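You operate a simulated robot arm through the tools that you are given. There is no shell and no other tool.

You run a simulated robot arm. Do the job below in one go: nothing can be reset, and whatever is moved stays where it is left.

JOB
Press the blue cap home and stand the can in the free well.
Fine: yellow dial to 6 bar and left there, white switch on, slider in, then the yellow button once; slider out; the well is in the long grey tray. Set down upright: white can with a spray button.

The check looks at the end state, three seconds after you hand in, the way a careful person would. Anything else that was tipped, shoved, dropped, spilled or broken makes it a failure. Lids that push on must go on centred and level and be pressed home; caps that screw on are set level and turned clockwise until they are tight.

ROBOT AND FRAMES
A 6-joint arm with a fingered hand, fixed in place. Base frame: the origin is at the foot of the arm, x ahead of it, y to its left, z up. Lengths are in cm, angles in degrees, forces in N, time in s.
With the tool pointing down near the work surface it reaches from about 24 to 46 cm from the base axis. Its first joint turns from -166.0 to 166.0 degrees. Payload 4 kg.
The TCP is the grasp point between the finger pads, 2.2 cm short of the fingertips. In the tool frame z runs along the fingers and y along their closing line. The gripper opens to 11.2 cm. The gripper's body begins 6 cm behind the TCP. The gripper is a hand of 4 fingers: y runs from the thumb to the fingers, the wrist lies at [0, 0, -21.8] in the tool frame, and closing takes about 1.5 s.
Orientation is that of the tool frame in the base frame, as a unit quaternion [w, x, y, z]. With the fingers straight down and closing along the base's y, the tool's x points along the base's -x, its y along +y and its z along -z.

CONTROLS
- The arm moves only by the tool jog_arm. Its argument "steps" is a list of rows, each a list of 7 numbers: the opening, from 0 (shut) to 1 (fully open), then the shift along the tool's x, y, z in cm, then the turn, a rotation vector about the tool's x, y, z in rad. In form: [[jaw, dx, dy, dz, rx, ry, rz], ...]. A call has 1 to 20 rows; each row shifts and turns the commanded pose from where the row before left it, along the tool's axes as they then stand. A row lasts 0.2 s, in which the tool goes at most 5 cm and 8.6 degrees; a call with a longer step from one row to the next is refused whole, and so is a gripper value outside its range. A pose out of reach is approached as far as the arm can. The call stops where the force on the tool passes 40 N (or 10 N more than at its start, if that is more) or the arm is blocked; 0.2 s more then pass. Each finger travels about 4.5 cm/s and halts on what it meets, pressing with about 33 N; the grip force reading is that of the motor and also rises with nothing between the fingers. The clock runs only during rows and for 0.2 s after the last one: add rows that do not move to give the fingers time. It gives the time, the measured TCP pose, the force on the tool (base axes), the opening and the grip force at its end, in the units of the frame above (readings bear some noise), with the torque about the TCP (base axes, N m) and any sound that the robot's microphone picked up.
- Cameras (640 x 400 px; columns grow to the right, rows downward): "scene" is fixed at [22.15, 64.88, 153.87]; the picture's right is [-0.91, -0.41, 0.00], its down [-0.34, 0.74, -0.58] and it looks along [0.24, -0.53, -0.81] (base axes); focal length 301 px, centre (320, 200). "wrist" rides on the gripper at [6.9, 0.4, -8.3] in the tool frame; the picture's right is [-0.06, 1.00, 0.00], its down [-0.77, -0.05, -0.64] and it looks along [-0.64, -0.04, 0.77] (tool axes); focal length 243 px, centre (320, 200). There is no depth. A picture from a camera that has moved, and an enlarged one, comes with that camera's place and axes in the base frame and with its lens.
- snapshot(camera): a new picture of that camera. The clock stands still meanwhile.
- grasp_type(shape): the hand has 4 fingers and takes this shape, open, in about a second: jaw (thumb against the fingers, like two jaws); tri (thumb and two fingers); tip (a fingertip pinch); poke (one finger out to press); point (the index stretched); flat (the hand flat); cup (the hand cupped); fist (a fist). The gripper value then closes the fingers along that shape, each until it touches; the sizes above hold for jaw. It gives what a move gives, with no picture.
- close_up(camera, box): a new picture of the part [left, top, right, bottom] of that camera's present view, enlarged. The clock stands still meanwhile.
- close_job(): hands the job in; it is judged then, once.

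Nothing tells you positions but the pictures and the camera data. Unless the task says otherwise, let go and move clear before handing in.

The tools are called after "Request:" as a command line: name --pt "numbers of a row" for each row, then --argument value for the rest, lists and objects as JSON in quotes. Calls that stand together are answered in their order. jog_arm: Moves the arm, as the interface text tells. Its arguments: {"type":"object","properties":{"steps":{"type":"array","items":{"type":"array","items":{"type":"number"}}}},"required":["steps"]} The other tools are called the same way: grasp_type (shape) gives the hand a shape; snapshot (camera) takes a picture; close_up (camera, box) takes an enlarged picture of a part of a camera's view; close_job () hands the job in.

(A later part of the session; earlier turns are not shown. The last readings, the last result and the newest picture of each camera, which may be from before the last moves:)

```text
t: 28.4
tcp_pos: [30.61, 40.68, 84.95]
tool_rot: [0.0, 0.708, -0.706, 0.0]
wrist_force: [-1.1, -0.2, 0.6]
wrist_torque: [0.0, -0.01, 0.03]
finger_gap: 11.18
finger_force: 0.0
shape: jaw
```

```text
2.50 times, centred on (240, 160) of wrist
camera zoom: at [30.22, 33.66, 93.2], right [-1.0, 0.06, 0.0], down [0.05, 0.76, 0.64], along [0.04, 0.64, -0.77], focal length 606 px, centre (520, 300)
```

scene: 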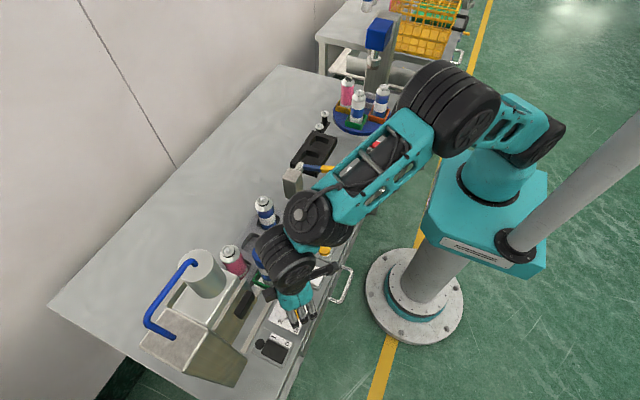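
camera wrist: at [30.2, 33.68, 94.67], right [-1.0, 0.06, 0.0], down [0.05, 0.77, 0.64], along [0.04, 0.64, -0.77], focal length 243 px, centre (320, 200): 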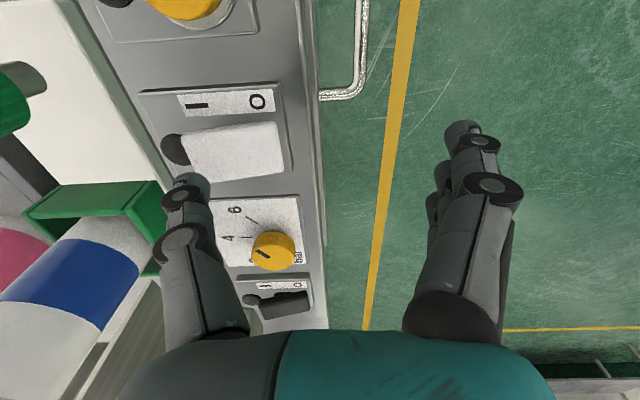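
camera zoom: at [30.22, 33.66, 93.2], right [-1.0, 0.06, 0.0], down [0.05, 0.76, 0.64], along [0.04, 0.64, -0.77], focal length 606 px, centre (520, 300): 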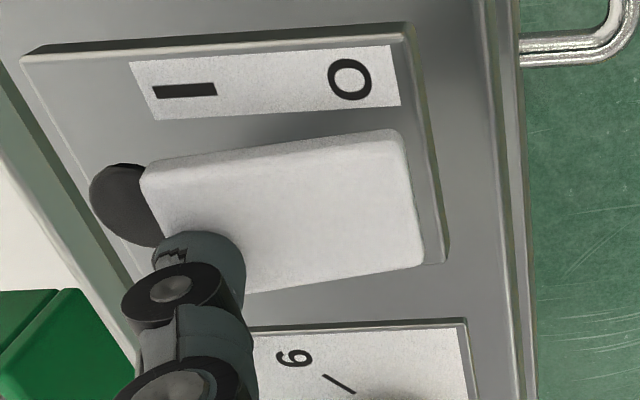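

Request:
jog_arm --pt "1 0 0 0.3 0 0 0" --pt "1 0 0 0.3 0 0 0" --pt "1 0 0 0.3 0 0 0"

Request:
close_up --camera "wrist" --box '[120, 80, 360, 240]'

```text
t: 29.2
tcp_pos: [30.57, 40.62, 84.0]
tool_rot: [-0.001, 0.708, -0.706, -0.001]
wrist_force: [-1.5, -0.2, 7.2]
wrist_torque: [0.01, -0.37, -0.05]
finger_gap: 11.18
finger_force: 0.1
shape: jaw
```

```text
2.50 times, centred on (240, 160) of wrist
camera zoom: at [30.22, 33.68, 92.34], right [-1.0, 0.06, 0.0], down [0.05, 0.76, 0.64], along [0.04, 0.64, -0.77], focal length 606 px, centre (520, 300)
```

zoom: 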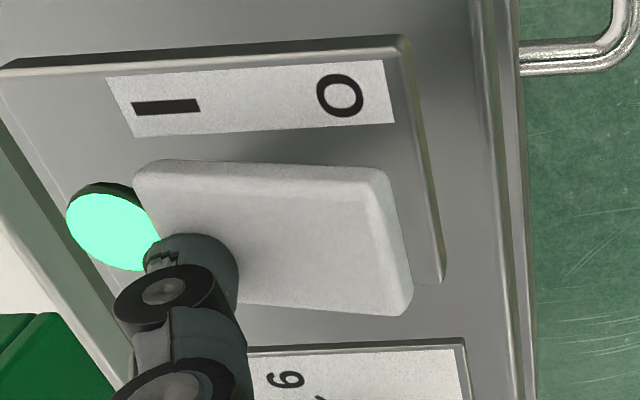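

The lamp next to the white switch is lit and the rocker has tipped to I. I lift clear, narrow the opening and go over the slider's green knob with the fingers closing along x.

Request:
jog_arm --pt "1 0 0 -1 0 0 0" --pt "1 0 0 -2.5 0 0 0" --pt "1 0 0 -2.5 0 0 0" --pt "0.5 0 0 -2.5 0 0 0" --pt "0.5 0 0 -2.5 0 0 0" --pt "0.5 0 0 -2.5 0 0 0" --pt "0.5 0 0 -2.5 0 0 0" --pt "0.5 0 0 -2.5 0 0 0" --pt "0.5 2.5 0 0 0 0 0" --pt "0.5 2.4 0 0 0 0 0" --pt "0.5 0 -2.6 0 0 0 0" --pt "0.5 0 -2.6 0 0 0 0" --pt "0.5 0 -2.6 0 0 0 0" --pt "0.5 0 -2.6 0 0 0 0" --pt "0.5 0 -2.7 0 0 0 0" --pt "0.5 0 0 0 0 0 0"

Request:
snapshot --camera "wrist"

Request:
snapshot --camera "scene"

```text
t: 32.6
tcp_pos: [43.75, 35.85, 102.42]
tool_rot: [0.0, 0.708, -0.706, 0.0]
wrist_force: [-0.2, -0.1, -0.9]
wrist_torque: [0.0, 0.02, -0.03]
finger_gap: 5.69
finger_force: 0.1
shape: jaw
```

```text
taken
camera wrist: at [43.41, 28.85, 110.81], right [-1.0, 0.06, 0.0], down [0.05, 0.77, 0.64], along [0.04, 0.64, -0.77], focal length 243 px, centre (320, 200)
```

wrist: 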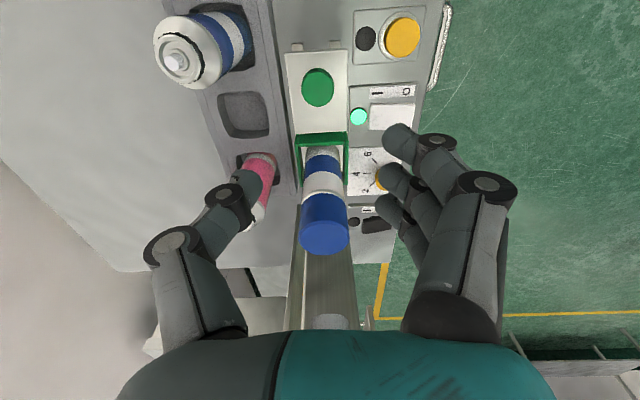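

```text
taken
```

scene: 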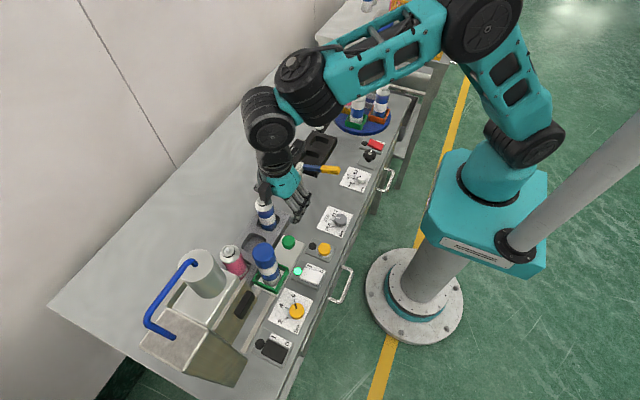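

Request:
close_up --camera "wrist" --box '[200, 30, 440, 180]'

Request:
close_up --camera "wrist" --box '[250, 120, 410, 340]'

```text
2.67 times, centred on (320, 105) of wrist
camera zoom: at [43.41, 28.85, 110.81], right [-1.0, 0.06, 0.0], down [0.05, 0.77, 0.64], along [0.04, 0.64, -0.77], focal length 647 px, centre (320, 453)
```

zoom: 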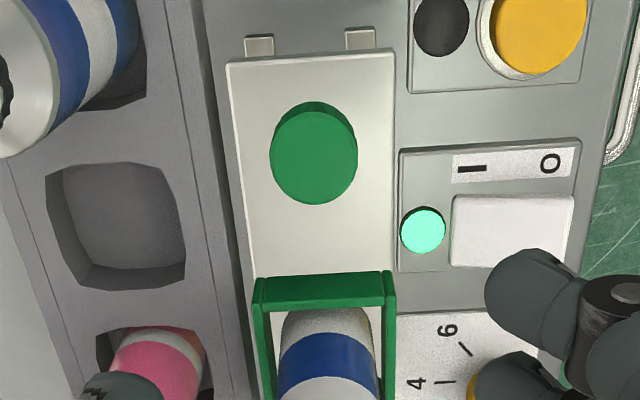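

```text
1.82 times, centred on (330, 230) of wrist
camera zoom: at [43.41, 28.85, 110.81], right [-1.0, 0.06, 0.0], down [0.05, 0.77, 0.64], along [0.04, 0.64, -0.77], focal length 441 px, centre (302, 146)
```

zoom: 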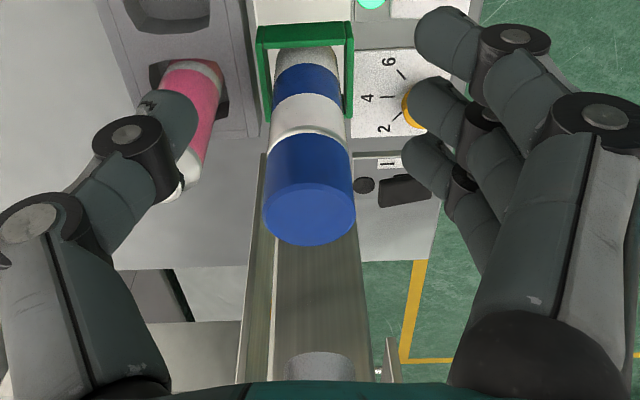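

The knob is at about (44.0, 35.6), top near z 86. I tilt the hand slightly away from the press and lower over the knob.

Request:
jog_arm --pt "0.5 0.2 -0.25 0 0 0 0" --pt "0.5 0 0 0 0 -0.143 0" --pt "0.5 0.37 0 2.574 0 0 0" --pt "0.5 0.37 0 2.574 0 0 0" --pt "0.5 0.37 0 2.574 0 0 0" --pt "0.5 0.37 0 2.574 0 0 0"

Request:
snapshot --camera "wrist"

Request:
close_up --camera "scene" --box '[220, 150, 360, 290]'

```text
t: 34.0
tcp_pos: [43.91, 35.61, 92.0]
tool_rot: [-0.05, 0.706, -0.705, -0.051]
wrist_force: [1.1, 0.1, -0.7]
wrist_torque: [0.01, 0.0, 0.02]
finger_gap: 5.7
finger_force: 0.1
shape: jaw
```

```text
taken
camera wrist: at [43.56, 27.49, 99.31], right [-1.0, 0.06, 0.01], down [0.05, 0.67, 0.74], along [0.04, 0.74, -0.67], focal length 243 px, centre (320, 200)
```

wrist: 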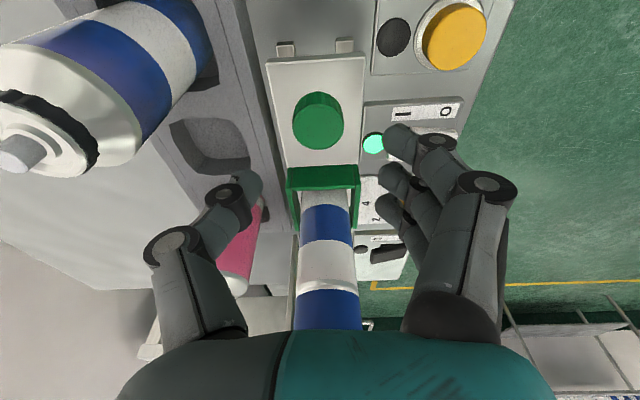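

```text
2.86 times, centred on (290, 220) of scene
camera zoom: at [22.15, 64.88, 153.87], right [-0.91, -0.41, 0.0], down [-0.34, 0.74, -0.58], along [0.24, -0.53, -0.81], focal length 860 px, centre (406, 143)
```

zoom: 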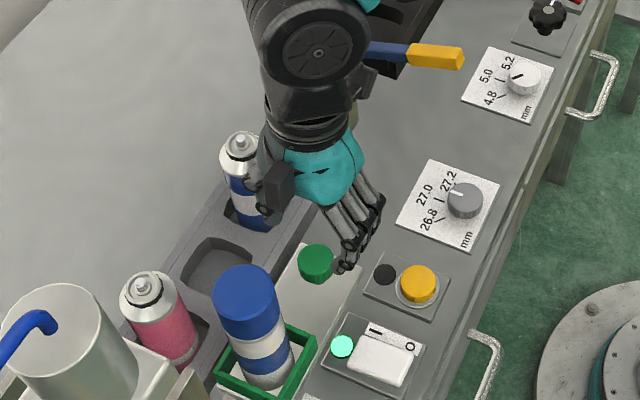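

Request:
jog_arm --pt "0.5 0.284 -0.1 1.98 0 0 0" --pt "0.5 0.284 0 1.98 0 0 0" --pt "0.5 0.21 0 1.485 0 0 0" --pt "0.5 0.07 0 0.495 0 0 0"

Request:
snapshot --camera "wrist"

Request:
close_up --camera "scene" --box '[220, 180, 340, 280]'

```text
t: 35.0
tcp_pos: [44.04, 35.61, 85.99]
tool_rot: [-0.051, 0.706, -0.705, -0.051]
wrist_force: [-0.4, -0.2, -0.1]
wrist_torque: [0.0, -0.04, 0.02]
finger_gap: 5.64
finger_force: 0.1
shape: jaw
```

```text
taken
camera wrist: at [43.66, 27.49, 93.31], right [-1.0, 0.06, 0.01], down [0.05, 0.67, 0.74], along [0.04, 0.74, -0.67], focal length 243 px, centre (320, 200)
```

wrist: 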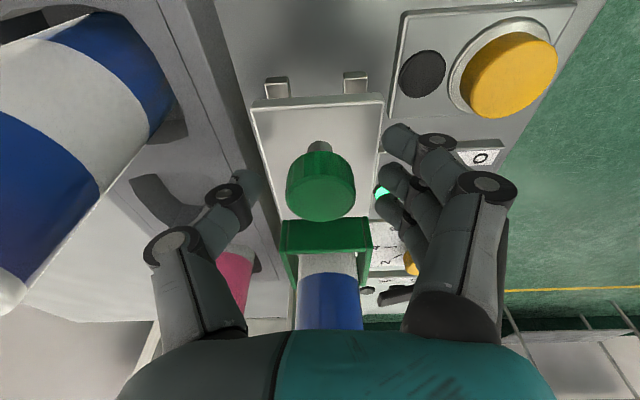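

```text
4.00 times, centred on (280, 230) of scene
camera zoom: at [22.15, 64.88, 153.87], right [-0.91, -0.41, 0.0], down [-0.34, 0.74, -0.58], along [0.24, -0.53, -0.81], focal length 1204 px, centre (480, 80)
```

zoom: 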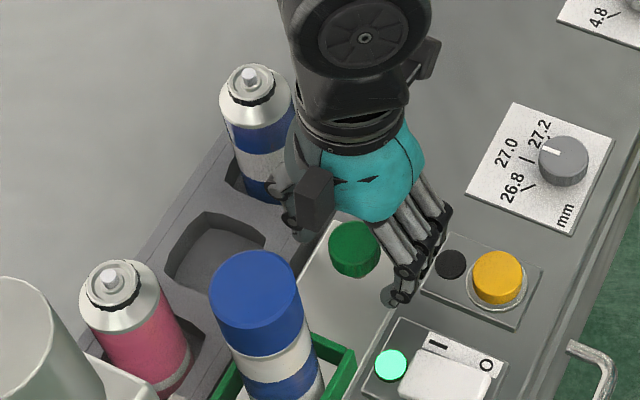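

The knob is centred between thumb and fingers. I lower slightly and close on it.

Request:
jog_arm --pt "0.5 0.07 0 0.495 0 0 0" --pt "0.25 0 0 0 0 0 0" --pt "0.1 0 0 0 0 0 0" --pt "0.1 0 0 0 0 0 0" --pt "0.1 0 0 0 0 0 0" --pt "0.1 0 0 0 0 0 0"

Request:
snapshot --camera "wrist"

```text
t: 36.4
tcp_pos: [44.13, 35.57, 85.54]
tool_rot: [-0.051, 0.705, -0.705, -0.051]
wrist_force: [3.3, 1.2, -8.1]
wrist_torque: [0.06, -0.12, -0.04]
finger_gap: 1.51
finger_force: 32.8
shape: jaw
```

```text
taken
camera wrist: at [43.72, 27.51, 92.8], right [-1.0, 0.06, 0.01], down [0.05, 0.67, 0.74], along [0.04, 0.74, -0.67], focal length 243 px, centre (320, 200)
```

wrist: 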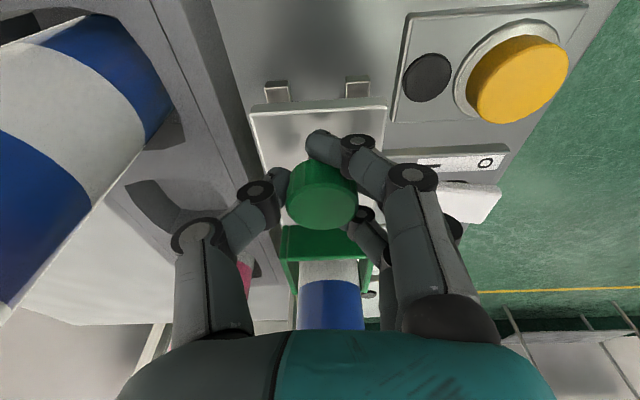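

The knob is caged. I push the slider slowly along +y.

Request:
jog_arm --pt "0.1 -0.1 0 0.014 0 0 0" --pt "0.1 -0.2 0 0.028 0 0 0" --pt "0.1 -0.3 0 0.043 0 0 0" --pt "0.1 -0.396 0 0.057 0 0 0" --pt "0.1 -0.396 0 0.057 0 0 0" --pt "0.1 -0.396 0 0.057 0 0 0" --pt "0.1 -0.396 0 0.057 0 0 0" --pt "0.1 -0.396 0 0.057 0 0 0" --pt "0.1 -0.3 0 0.043 0 0 0" --pt "0.1 -0.2 0 0.028 0 0 0" --pt "0.1 -0.1 0 0.014 0 0 0"

Request:
snapshot --camera "wrist"

Request:
close_up --camera "scene" --box '[180, 180, 340, 320]'

```text
t: 38.8
tcp_pos: [44.11, 38.84, 85.62]
tool_rot: [-0.05, 0.706, -0.704, -0.051]
wrist_force: [4.2, -2.0, -9.2]
wrist_torque: [0.0, -0.14, -0.03]
finger_gap: 1.5
finger_force: 32.9
shape: jaw
```

```text
taken
camera wrist: at [43.72, 30.76, 92.8], right [-1.0, 0.06, 0.01], down [0.05, 0.67, 0.74], along [0.04, 0.74, -0.67], focal length 243 px, centre (320, 200)
```

wrist: 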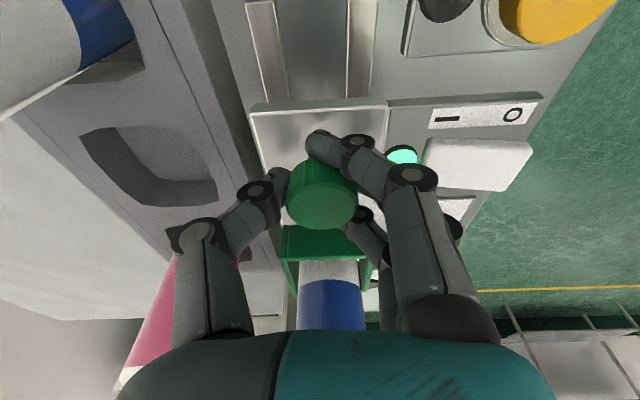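

```text
2.86 times, centred on (260, 250) of scene
camera zoom: at [22.15, 64.88, 153.87], right [-0.91, -0.41, 0.0], down [-0.34, 0.74, -0.58], along [0.24, -0.53, -0.81], focal length 860 px, centre (491, 57)
```

zoom: 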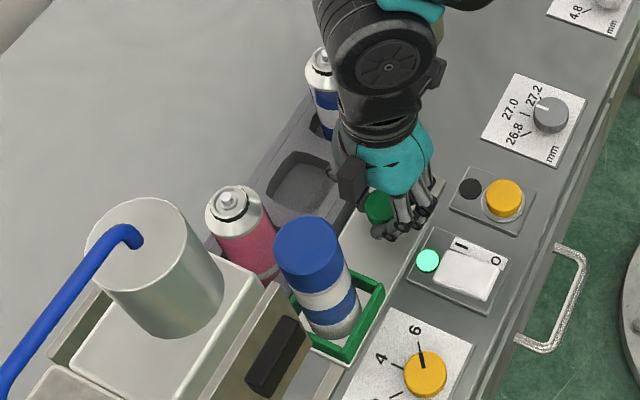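

The slider moves freely, but further on the thumb would pass very close to the pink can. I release, rise, and re-grip with the hand closing along y and tilted away from the press.

Request:
jog_arm --pt "0.4 0 0 0 0 0 0" --pt "0.5 0 0 0 0 0 0" --pt "0.5 0 0 0 0 0 0" --pt "0.5 -0.14 0 -0.99 0 0 0" --pt "0.5 -0.355 0 -2.475 0 0 0" --pt "0.5 -0.355 0 -2.475 0 0 0" --pt "0.5 -0.355 0 -2.475 0 0 0" --pt "0.5 -0.355 0 -2.475 0 0 0" --pt "0.5 -0.355 0 -2.475 0 0 0" --pt "0.5 -0.355 0 -2.475 0 0 0" --pt "0.5 -0.355 0 -2.475 0 0 0"

Request:
jog_arm --pt "0.45 0 0 0 0 0.143 0" --pt "0.45 0 0 0 0 0 0.1428" --pt "0.45 0 0 0 0 0 0.1428" --pt "0.45 0 0 0 0 0 0.1428" --pt "0.45 0 0 0 0 0 0.1428" --pt "0.45 0 0 0 0 0 0.1428" --pt "0.45 0 0 0 0 0 0.1428" --pt "0.45 0 0 0 0 0 0.1428" --pt "0.45 0 0 0 0 0 0.1428" --pt "0.45 0 0 0 0 0 0.1428" --pt "0.45 0 0 0 0 0 0.1428" --pt "0.45 0 0 0 0 0 0.1428" --pt "0.45 0 0 0 -0.1 0 0" --pt "0.45 0 0 0 -0.1 0 0" --pt "0.45 0 0 0 -0.1 0 0" --pt "0.45 0 0 0 0 0 0"

Request:
snapshot --camera "wrist"

Request:
close_up --camera "scene" --box '[180, 150, 360, 320]'

```text
t: 41.2
tcp_pos: [44.08, 38.95, 104.24]
tool_rot: [-0.051, 0.706, -0.705, -0.05]
wrist_force: [-0.7, -0.1, -0.2]
wrist_torque: [0.02, -0.05, -0.01]
finger_gap: 5.53
finger_force: 0.0
shape: jaw
```

```text
t: 44.6
tcp_pos: [44.15, 38.74, 104.14]
tool_rot: [-0.001, -0.001, 0.989, 0.151]
wrist_force: [0.3, -0.6, -0.1]
wrist_torque: [-0.01, -0.01, -0.03]
finger_gap: 5.12
finger_force: 0.1
shape: jaw
```

```text
taken
camera wrist: at [37.17, 36.72, 112.22], right [0.06, 0.95, 0.3], down [0.77, -0.23, 0.6], along [0.64, 0.19, -0.74], focal length 243 px, centre (320, 200)
```

wrist: 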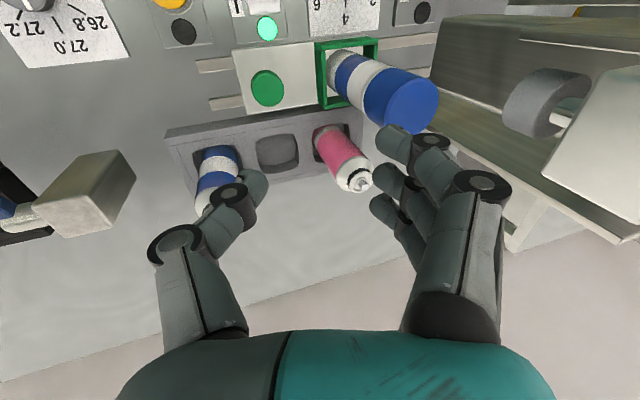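

```text
2.35 times, centred on (270, 235) of scene
camera zoom: at [22.15, 64.88, 153.87], right [-0.91, -0.41, 0.0], down [-0.34, 0.74, -0.58], along [0.24, -0.53, -0.81], focal length 708 px, centre (438, 118)
```

zoom: 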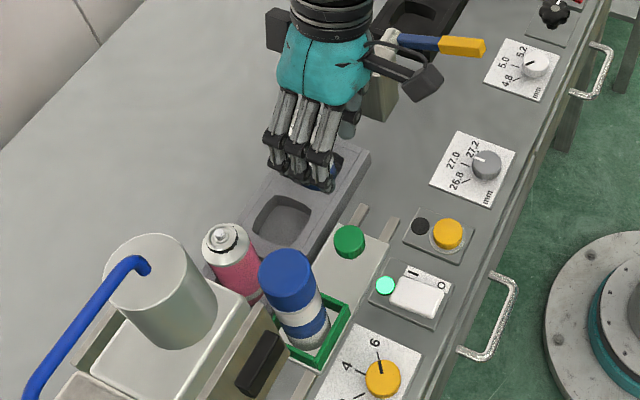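

Request:
jog_arm --pt "0.42 0 -0.72 2.32 0 0 0" --pt "0.42 0 -0.72 2.32 0 0 0" --pt "0.42 0 -0.72 2.32 0 0 0" --pt "0.42 0 -0.72 2.32 0 0 0" --pt "0.42 0 -0.72 2.32 0 0 0" --pt "0.42 0 0 0 0 0 0"

Request:
snapshot --camera "wrist"

Request:
close_up --camera "scene" --box '[200, 180, 340, 300]'

```text
t: 46.0
tcp_pos: [44.04, 38.75, 91.78]
tool_rot: [-0.001, -0.002, 0.989, 0.15]
wrist_force: [-1.2, -0.5, -0.2]
wrist_torque: [0.01, 0.0, 0.01]
finger_gap: 4.79
finger_force: 0.0
shape: jaw
```

```text
taken
camera wrist: at [37.18, 36.68, 99.98], right [0.06, 0.95, 0.29], down [0.77, -0.23, 0.6], along [0.64, 0.19, -0.74], focal length 243 px, centre (320, 200)
```

wrist: 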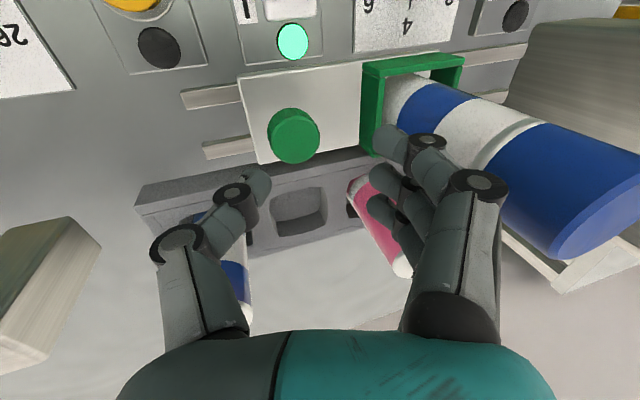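

```text
3.33 times, centred on (270, 240) of scene
camera zoom: at [22.15, 64.88, 153.87], right [-0.91, -0.41, 0.0], down [-0.34, 0.74, -0.58], along [0.24, -0.53, -0.81], focal length 1004 px, centre (487, 67)
```

zoom: 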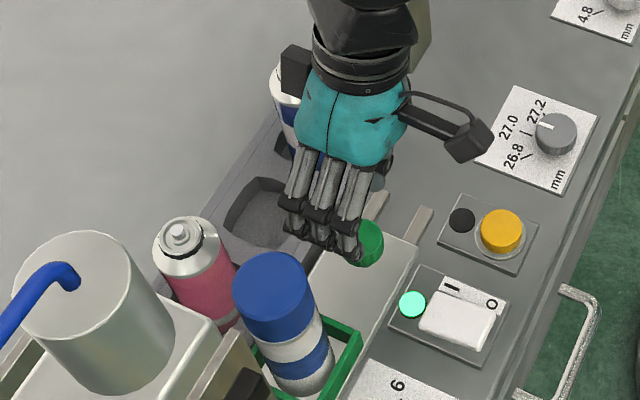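

Request:
jog_arm --pt "0.42 0 -0.59 1.91 0 0 0" --pt "0.42 0 -0.59 1.91 0 0 0" --pt "0.42 0 -0.44 1.43 0 0 0" --pt "0.42 0 -0.12 0.4 0 0 0"

Request:
snapshot --camera "wrist"

Request:
close_up --camera "scene" --box '[200, 180, 340, 300]'

```text
t: 47.0
tcp_pos: [44.13, 38.7, 86.09]
tool_rot: [0.0, -0.001, 0.989, 0.149]
wrist_force: [-0.4, -0.4, 1.1]
wrist_torque: [-0.02, -0.02, 0.0]
finger_gap: 4.77
finger_force: 0.0
shape: jaw
```

```text
taken
camera wrist: at [37.2, 36.66, 94.09], right [0.06, 0.95, 0.3], down [0.77, -0.23, 0.6], along [0.64, 0.19, -0.74], focal length 243 px, centre (320, 200)
```

wrist: 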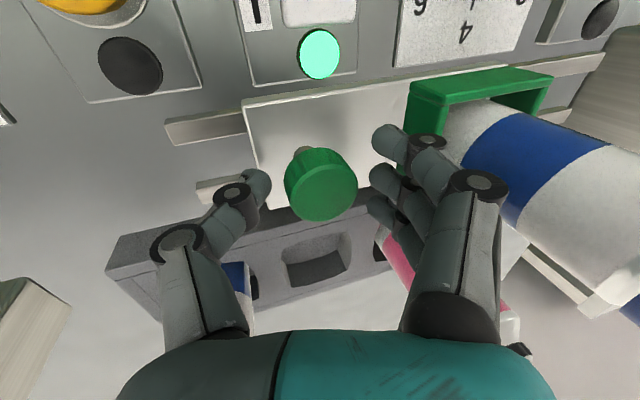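

```text
3.33 times, centred on (270, 240) of scene
camera zoom: at [22.15, 64.88, 153.87], right [-0.91, -0.41, 0.0], down [-0.34, 0.74, -0.58], along [0.24, -0.53, -0.81], focal length 1004 px, centre (487, 67)
```

zoom: 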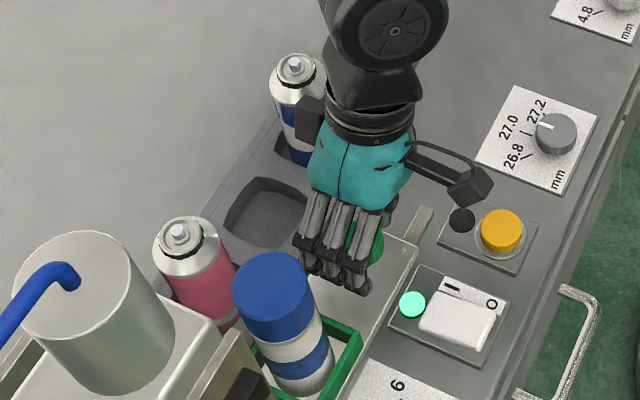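

Request:
jog_arm --pt "0.42 0 -0.12 0.38 0 0 0" --pt "0.2 0 0 0 0 0 0" --pt "0.1 0 0 0 0 0 0" --pt "0.1 0 0 0 0 0 0" --pt "0.1 0 0 0 0 0 0" --pt "0.1 0 0 0 0 0 0"

Request:
snapshot --camera "wrist"

```text
t: 48.4
tcp_pos: [44.09, 38.71, 85.55]
tool_rot: [-0.001, -0.001, 0.989, 0.149]
wrist_force: [4.6, -0.9, -12.2]
wrist_torque: [0.19, 0.05, -0.02]
finger_gap: 1.38
finger_force: 32.9
shape: jaw
```

```text
taken
camera wrist: at [37.23, 36.65, 93.62], right [0.06, 0.95, 0.29], down [0.77, -0.23, 0.6], along [0.64, 0.19, -0.75], focal length 243 px, centre (320, 200)
```

wrist: 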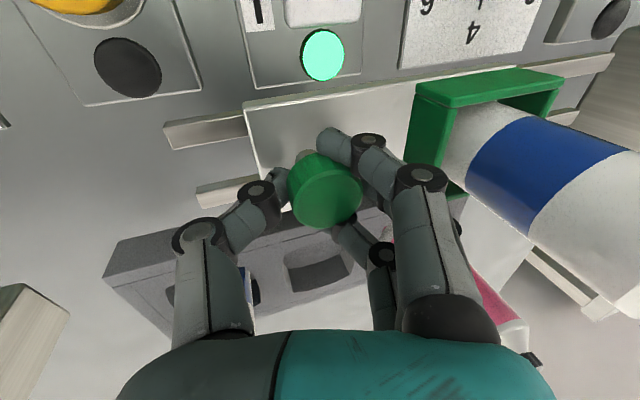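

Grip is good. I push the slider on, slowly.

Request:
jog_arm --pt "0.1 0 0.096 0.03 0 0 0" --pt "0.1 0 0.191 0.059 0 0 0" --pt "0.1 0 0.287 0.089 0 0 0" --pt "0.1 0 0.382 0.118 0 0 0" --pt "0.1 0 0.382 0.118 0 0 0" --pt "0.1 0 0.382 0.118 0 0 0" --pt "0.1 0 0.382 0.118 0 0 0" --pt "0.1 0 0.382 0.118 0 0 0" --pt "0.1 0 0.382 0.118 0 0 0" --pt "0.1 0 0.382 0.118 0 0 0" --pt "0.1 0 0.382 0.118 0 0 0" --pt "0.1 0 0.382 0.118 0 0 0" --pt "0.1 0 0.287 0.089 0 0 0" --pt "0.1 0 0.191 0.059 0 0 0" --pt "0.1 0 0.096 0.03 0 0 0"

Request:
snapshot --camera "wrist"

Request:
close_up --camera "scene" --box '[170, 180, 330, 320]'

```text
t: 51.6
tcp_pos: [44.14, 43.69, 85.62]
tool_rot: [0.0, -0.001, 0.989, 0.149]
wrist_force: [5.7, -1.0, -21.5]
wrist_torque: [0.14, 0.01, 0.01]
finger_gap: 1.31
finger_force: 32.6
shape: jaw
```

```text
taken
camera wrist: at [37.22, 41.5, 93.67], right [0.06, 0.95, 0.29], down [0.77, -0.23, 0.6], along [0.64, 0.19, -0.74], focal length 243 px, centre (320, 200)
```

wrist: 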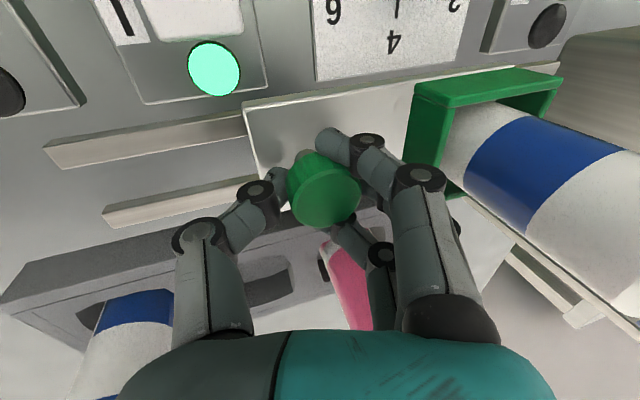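

```text
2.86 times, centred on (250, 250) of scene
camera zoom: at [22.15, 64.88, 153.87], right [-0.91, -0.41, 0.0], down [-0.34, 0.74, -0.58], along [0.24, -0.53, -0.81], focal length 860 px, centre (520, 57)
```

zoom: 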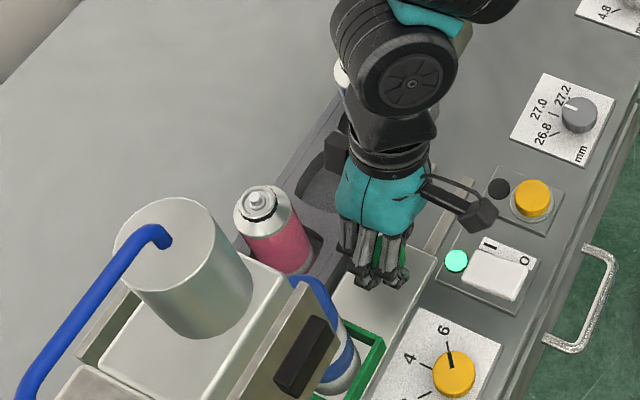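

Clearances look fine; the can is entering below the press head. I continue slowly towards the end stop.

Request:
jog_arm --pt "0.1 0 0.066 0.126 0 0 0" --pt "0.1 0 0.191 0.059 0 0 0" --pt "0.1 0 0.287 0.089 0 0 0" --pt "0.1 0 0.287 0.089 0 0 0" --pt "0.1 0 0.287 0.089 0 0 0" --pt "0.1 0 0.287 0.089 0 0 0" --pt "0.1 0 0.287 0.089 0 0 0" --pt "0.1 0 0.287 0.089 0 0 0" --pt "0.1 0 0.287 0.089 0 0 0" --pt "0.1 0 0.191 0.059 0 0 0" --pt "0.1 0 0.096 0.03 0 0 0"

Request:
snapshot --camera "wrist"

Request:
close_up --camera "scene" --box '[170, 180, 330, 320]'

```text
t: 54.0
tcp_pos: [43.94, 46.33, 85.47]
tool_rot: [0.0, -0.001, 0.989, 0.149]
wrist_force: [9.0, -1.0, -5.8]
wrist_torque: [0.15, -0.02, -0.04]
finger_gap: 1.29
finger_force: 32.8
shape: jaw
```

```text
taken
camera wrist: at [37.21, 44.22, 93.59], right [0.06, 0.95, 0.29], down [0.77, -0.23, 0.6], along [0.64, 0.19, -0.74], focal length 243 px, centre (320, 200)
```

wrist: 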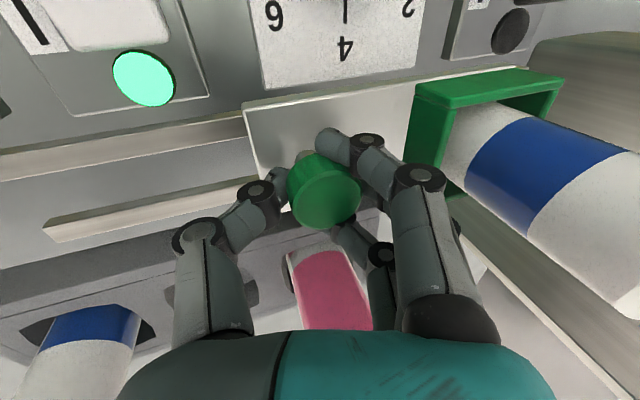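

```text
2.86 times, centred on (250, 250) of scene
camera zoom: at [22.15, 64.88, 153.87], right [-0.91, -0.41, 0.0], down [-0.34, 0.74, -0.58], along [0.24, -0.53, -0.81], focal length 860 px, centre (520, 57)
```

zoom: 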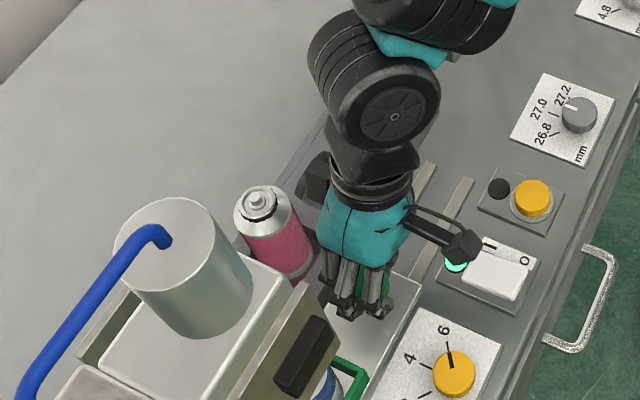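

Request:
jog_arm --pt "0.1 -0.08 0.096 0.03 0 0 0" --pt "0.1 0 0.191 0.059 0 0 0" --pt "0.1 0 0.191 0.059 0 0 0" --pt "0.1 0 0.191 0.059 0 0 0" --pt "0.1 0 0.191 0.059 0 0 0" --pt "0.1 0 0.191 0.059 0 0 0" --pt "0.1 0 0.191 0.059 0 0 0" --pt "0.1 0 0.191 0.059 0 0 0" --pt "0.1 0 0.096 0.03 0 0 0" --pt "0.1 0 0.048 0.015 0 0 0"

Request:
snapshot --camera "wrist"

Request:
close_up --camera "scene" --box '[170, 180, 330, 320]'

```text
t: 56.2
tcp_pos: [44.18, 47.84, 85.5]
tool_rot: [-0.001, -0.001, 0.989, 0.149]
wrist_force: [-0.4, -19.7, -2.4]
wrist_torque: [-0.07, 0.07, 0.01]
finger_gap: 1.43
finger_force: 32.6
shape: jaw
```

```text
taken
camera wrist: at [37.25, 45.76, 93.58], right [0.06, 0.95, 0.29], down [0.77, -0.23, 0.6], along [0.64, 0.19, -0.75], focal length 243 px, centre (320, 200)
```

wrist: 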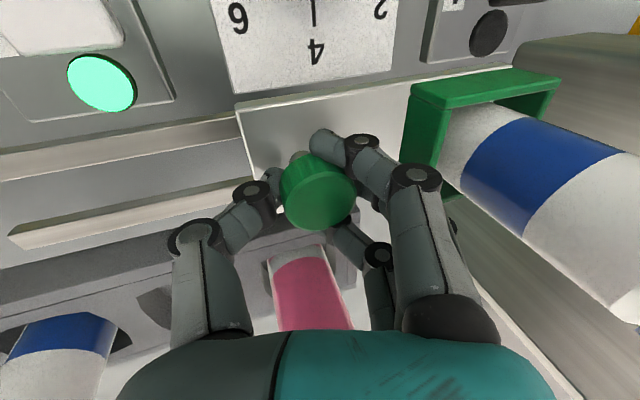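

```text
2.86 times, centred on (250, 250) of scene
camera zoom: at [22.15, 64.88, 153.87], right [-0.91, -0.41, 0.0], down [-0.34, 0.74, -0.58], along [0.24, -0.53, -0.81], focal length 860 px, centre (520, 57)
```

zoom: 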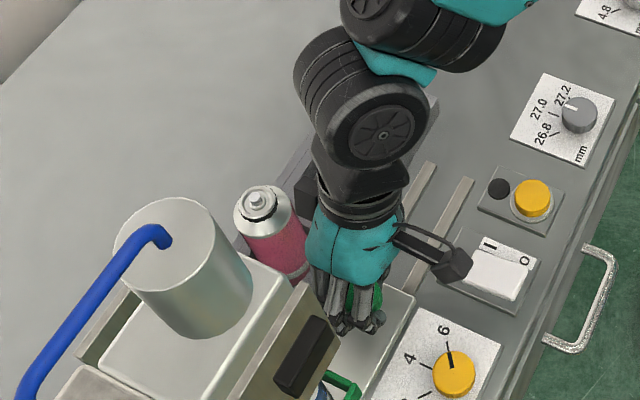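

A force of 20 N against the motion suggests the end stop. I push slightly further to make sure.

Request:
jog_arm --pt "0.1 0 0.096 0.03 0 0 0" --pt "0.1 0 0.096 0.03 0 0 0" --pt "0.1 0 0 0 0 0 0"

Request:
snapshot --camera "wrist"

```text
t: 57.0
tcp_pos: [44.16, 48.02, 85.38]
tool_rot: [-0.001, 0.0, 0.989, 0.148]
wrist_force: [-0.6, -27.6, 0.0]
wrist_torque: [-0.22, 0.1, 0.01]
finger_gap: 1.56
finger_force: 33.5
shape: jaw
```

```text
taken
camera wrist: at [37.26, 45.96, 93.58], right [0.06, 0.95, 0.29], down [0.77, -0.23, 0.6], along [0.64, 0.19, -0.75], focal length 243 px, centre (320, 200)
```

wrist: 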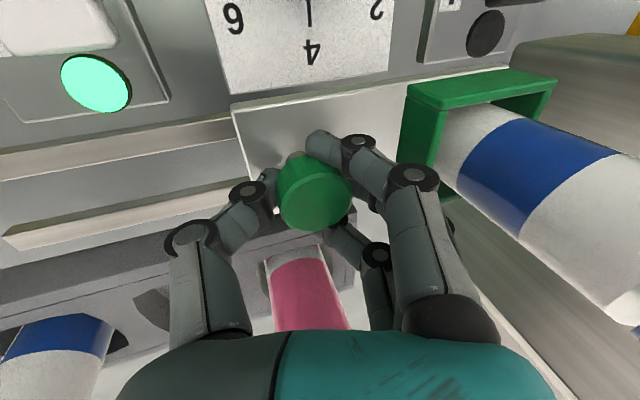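

The slider is against its stop. I release the knob, withdraw along the tool axis and head for the yellow button.

Request:
jog_arm --pt "0.3 0 0 0 0 0 0" --pt "0.42 0 0 0 0 0 0" --pt "0.42 0 0 0 0 0 0" --pt "0.42 0 0 -0.5 0 0 0" --pt "0.42 0 0 -1 0 0 0" --pt "0.42 0 0 -2 0 0 0" --pt "0.42 0 0 -2.5 0 0 0" --pt "0.42 0 0 -2.5 0 0 0" --pt "0.42 0 0 -2.5 0 0 0" --pt "0.42 0 0 -2.5 0 0 0" --pt "0.42 0 0 -2.5 0 0 0" --pt "0.42 0 0 0 0.1 0 0" --pt "0.42 0 0 0 0.1 0 0" --pt "0.42 0 0 0 0.1 0 0" --pt "0.42 0 0 0 0 0 0"

Request:
snapshot --camera "wrist"

Request:
snapshot --camera "scene"

```text
t: 60.2
tcp_pos: [44.22, 43.51, 100.73]
tool_rot: [0.0, -0.002, 1.0, 0.0]
wrist_force: [0.1, 0.0, -0.4]
wrist_torque: [-0.01, 0.03, 0.0]
finger_gap: 4.69
finger_force: 0.0
shape: jaw
```

```text
taken
camera wrist: at [37.25, 43.85, 109.14], right [0.06, 1.0, 0.0], down [0.77, -0.05, 0.64], along [0.64, -0.04, -0.77], focal length 243 px, centre (320, 200)
```

wrist: 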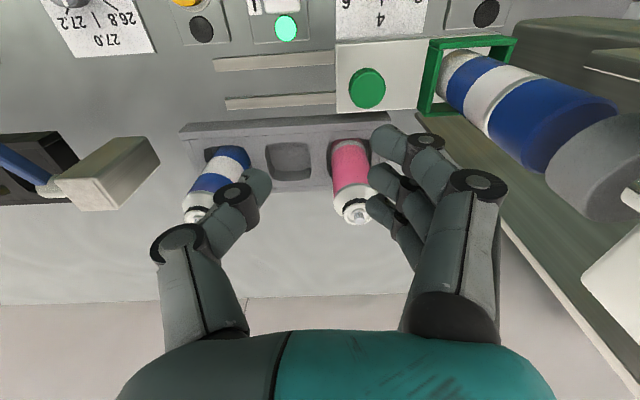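

```text
taken
```

scene: 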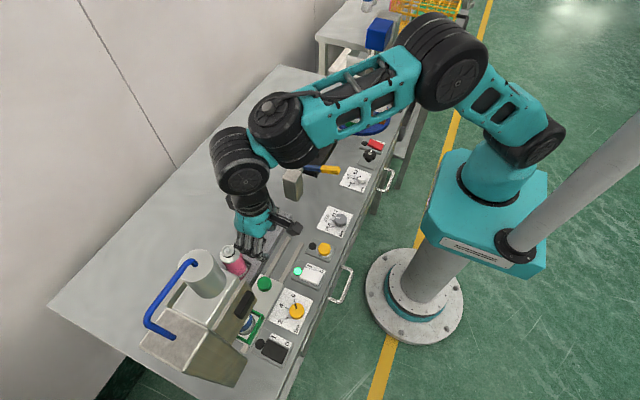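

Request:
close_up --camera "wrist" --box '[400, 20, 640, 240]'

```text
1.82 times, centred on (520, 130) of wrist
camera zoom: at [37.25, 43.85, 109.14], right [0.06, 1.0, 0.0], down [0.77, -0.05, 0.64], along [0.64, -0.04, -0.77], focal length 441 px, centre (-44, 327)
```

zoom: 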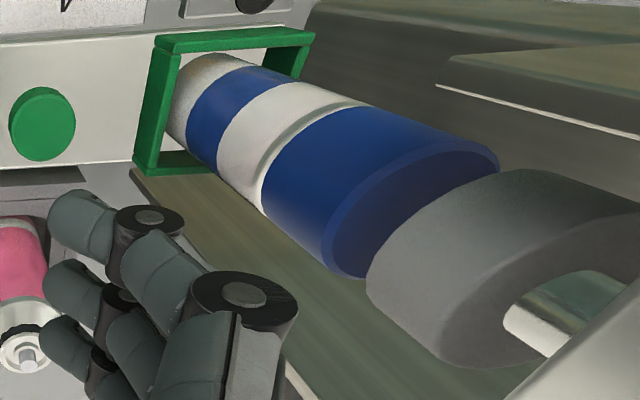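

The can stands under the ram, in line with it. Now I go over to the yellow button, turn the hand as for the switch and lower the thumb above the button.

Request:
jog_arm --pt "0.42 2.53 -1.82 0 0 0 0" --pt "0.42 2.53 -1.82 0 0 0 0" --pt "0.6 2.53 -1.82 0 0 0 0" --pt "0.8 2.53 -1.82 0 0 0 0" --pt "1 2.53 -1.82 0 0 0 0" --pt "1 2.53 -1.82 0 0 0 0" --pt "1 0 0 0 0 0 -0.1428" --pt "1 0 0 0 0 0 -0.1428" --pt "1 0 0 0 0 0 -0.1428" --pt "1 0 0 0 0 0 -0.1428" --pt "1 0 0 0 0 0 -0.1428" --pt "1 0 0 0 0 0 -0.1428" --pt "1 0 0 0 0 0 -0.1428" --pt "1 0 0 0 0 0 -0.1428" --pt "1 0 0 0 0 0 -0.1428" --pt "1 0 0 0 0 0 -0.1428" --pt "1 0 0 0 0 0 -0.1428" --pt "1 0 0 2.5 0 0 0" --pt "1 0 0 2.5 0 0 0" --pt "1 0 0 2.5 0 0 0"

Request:
snapshot --camera "wrist"

```text
t: 64.4
tcp_pos: [29.06, 32.52, 93.43]
tool_rot: [0.0, 0.708, -0.706, 0.0]
wrist_force: [-0.4, -0.3, 0.0]
wrist_torque: [0.0, 0.0, 0.0]
finger_gap: 11.21
finger_force: 0.0
shape: jaw
```

```text
taken
camera wrist: at [28.66, 25.5, 101.66], right [-1.0, 0.06, 0.0], down [0.05, 0.76, 0.64], along [0.04, 0.64, -0.77], focal length 243 px, centre (320, 200)
```

wrist: 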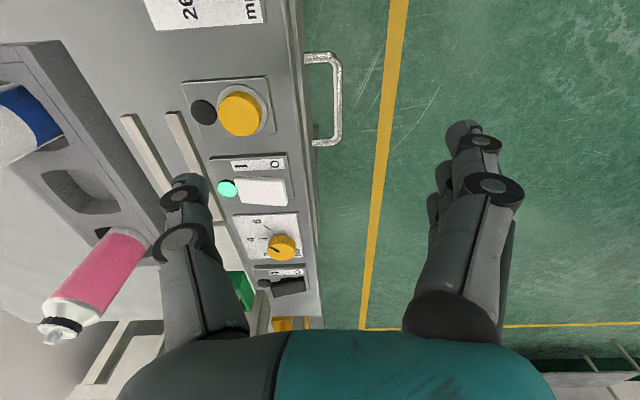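

Request:
jog_arm --pt "1 0 0 2 0 0 0" --pt "1 0 0 2 0 0 0" --pt "1 0 0 2 0 0 0" --pt "1 0 0 1 0 0 0" --pt "1 0 0 0.3 0 0 0"

Request:
close_up --camera "wrist" --box '[120, 60, 360, 240]'

```text
t: 65.6
tcp_pos: [29.03, 32.42, 86.13]
tool_rot: [0.0, 0.708, -0.706, 0.0]
wrist_force: [0.4, 0.3, 0.4]
wrist_torque: [0.0, 0.01, -0.02]
finger_gap: 11.21
finger_force: 0.0
shape: jaw
```

```text
2.22 times, centred on (240, 150) of wrist
camera zoom: at [28.65, 25.47, 94.33], right [-1.0, 0.06, 0.0], down [0.05, 0.77, 0.64], along [0.04, 0.64, -0.77], focal length 539 px, centre (498, 311)
```

zoom: 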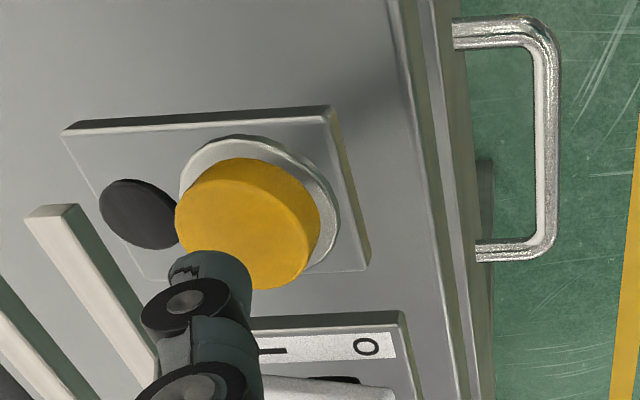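

Request:
jog_arm --pt "1 0.4 0.15 0 0 0 0" --pt "1 0 0 0.3 0 0 0" --pt "1 0 0 0.3 0 0 0" --pt "1 0 0 0.2 0 0 0"

Request:
close_up --camera "wrist" --box '[120, 60, 360, 240]'

```text
t: 66.6
tcp_pos: [28.91, 32.04, 85.19]
tool_rot: [0.0, 0.708, -0.706, 0.0]
wrist_force: [-0.2, -0.4, -0.1]
wrist_torque: [0.03, 0.0, 0.03]
finger_gap: 11.2
finger_force: 0.0
shape: jaw
```

```text
2.22 times, centred on (240, 150) of wrist
camera zoom: at [28.46, 25.1, 93.48], right [-1.0, 0.06, 0.0], down [0.05, 0.77, 0.64], along [0.04, 0.64, -0.77], focal length 539 px, centre (498, 311)
```

zoom: 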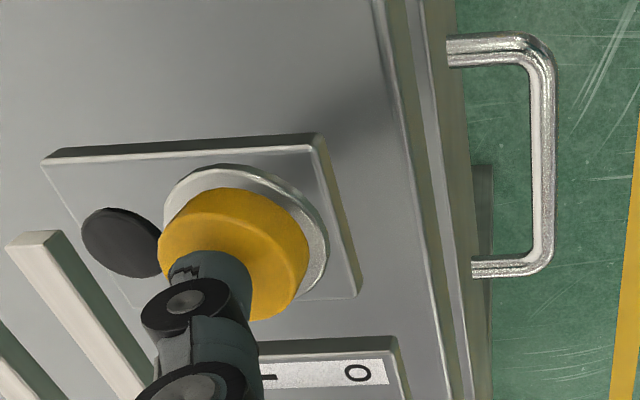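

Request:
jog_arm --pt "1 0 0.5 0 0 0 0" --pt "1 0 0 0.3 0 0 0" --pt "1 0 0 0.2 0 0 0" --pt "1 0 0 0.2 0 0 0"

Request:
close_up --camera "wrist" --box '[120, 60, 360, 240]'

```text
t: 67.6
tcp_pos: [28.43, 32.09, 84.5]
tool_rot: [0.0, 0.708, -0.706, 0.0]
wrist_force: [-0.6, -0.3, 1.3]
wrist_torque: [-0.01, -0.07, -0.01]
finger_gap: 11.17
finger_force: 0.0
shape: jaw
```

```text
2.22 times, centred on (240, 150) of wrist
camera zoom: at [27.94, 25.13, 92.83], right [-1.0, 0.06, 0.0], down [0.05, 0.76, 0.64], along [0.04, 0.64, -0.77], focal length 539 px, centre (498, 311)
```

zoom: 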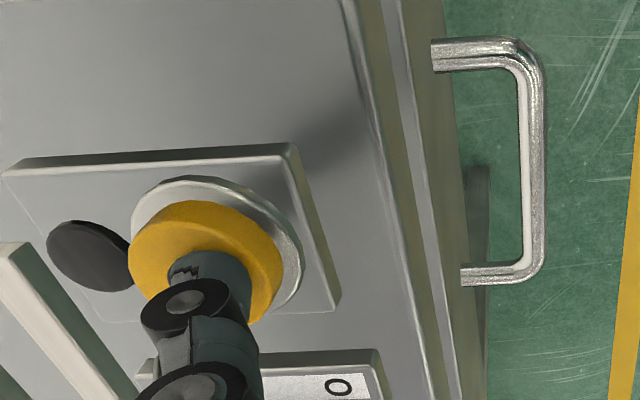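

Request:
jog_arm --pt "1 0 0 0.2 0 0 0" --pt "1 0 0 0.2 0 0 0"

Request:
close_up --camera "wrist" --box '[120, 60, 360, 240]'

Request:
close_up --camera "scene" --box '[170, 220, 350, 360]'

```text
t: 68.2
tcp_pos: [28.25, 32.06, 84.18]
tool_rot: [0.0, 0.708, -0.706, 0.0]
wrist_force: [0.0, -0.4, 2.5]
wrist_torque: [-0.04, -0.12, -0.01]
finger_gap: 11.18
finger_force: 0.1
shape: jaw
heard: click
```

```text
2.22 times, centred on (240, 150) of wrist
camera zoom: at [27.94, 25.12, 92.45], right [-1.0, 0.06, 0.0], down [0.05, 0.77, 0.64], along [0.04, 0.64, -0.77], focal length 539 px, centre (498, 311)
```

zoom: 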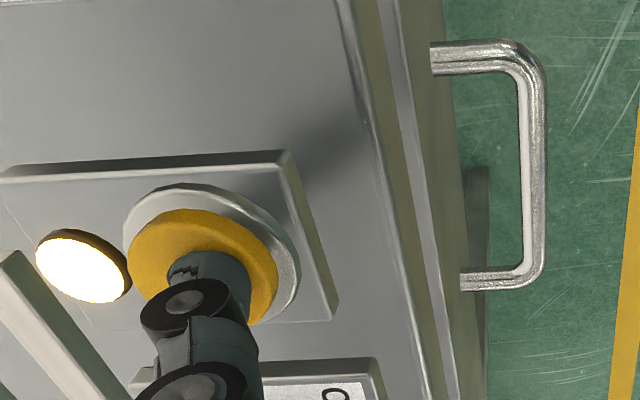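

```text
2.86 times, centred on (260, 290) of scene
camera zoom: at [22.15, 64.88, 153.87], right [-0.91, -0.41, 0.0], down [-0.34, 0.74, -0.58], along [0.24, -0.53, -0.81], focal length 860 px, centre (491, -57)
```

zoom: 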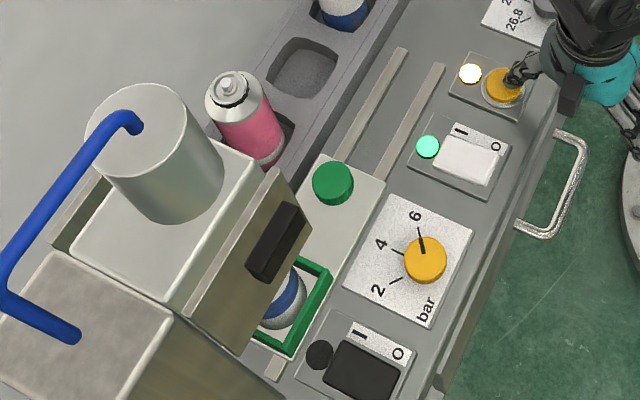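

A click was heard and the lamp by the button is lit. I lift off straight and wait for the press cycle.

Request:
jog_arm --pt "1 0 0 -1 0 0 0" --pt "1 0 0 -2 0 0 0" --pt "1 0 0 -2.5 0 0 0" --pt "1 0 0 -2.5 0 0 0" --pt "1 0 0 0 0 0 0" --pt "1 0 0 0 0 0 0" --pt "1 0 0 0 0 0 0" --pt "1 0 0 0 0 0 0"

Request:
close_up --camera "wrist" --box '[120, 60, 360, 340]'

Request:
close_up --camera "scene" --box '[170, 220, 350, 360]'

```text
t: 70.0
tcp_pos: [28.36, 31.97, 92.15]
tool_rot: [0.0, 0.708, -0.706, 0.0]
wrist_force: [-0.1, 0.2, 0.5]
wrist_torque: [0.0, 0.02, -0.02]
finger_gap: 11.21
finger_force: 0.0
shape: jaw
```

```text
1.43 times, centred on (240, 200) of wrist
camera zoom: at [27.94, 25.06, 100.45], right [-1.0, 0.06, 0.0], down [0.05, 0.77, 0.64], along [0.04, 0.64, -0.77], focal length 347 px, centre (434, 200)
```

zoom: 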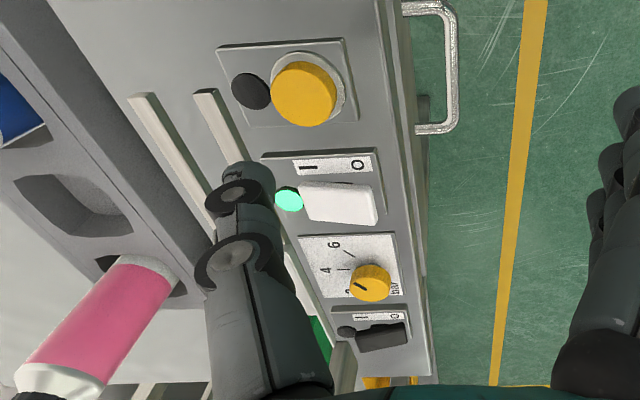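

```text
2.86 times, centred on (260, 290) of scene
camera zoom: at [22.15, 64.88, 153.87], right [-0.91, -0.41, 0.0], down [-0.34, 0.74, -0.58], along [0.24, -0.53, -0.81], focal length 860 px, centre (491, -57)
```

zoom: 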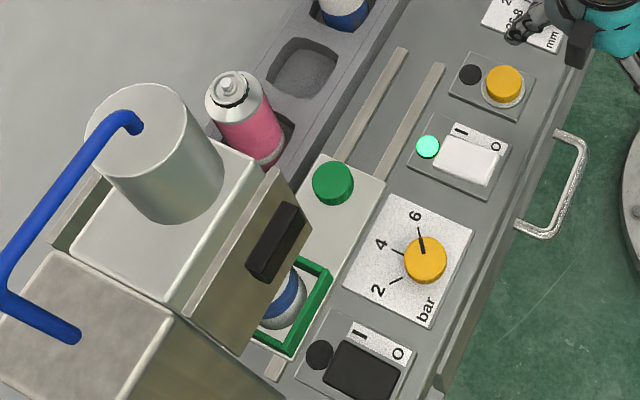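

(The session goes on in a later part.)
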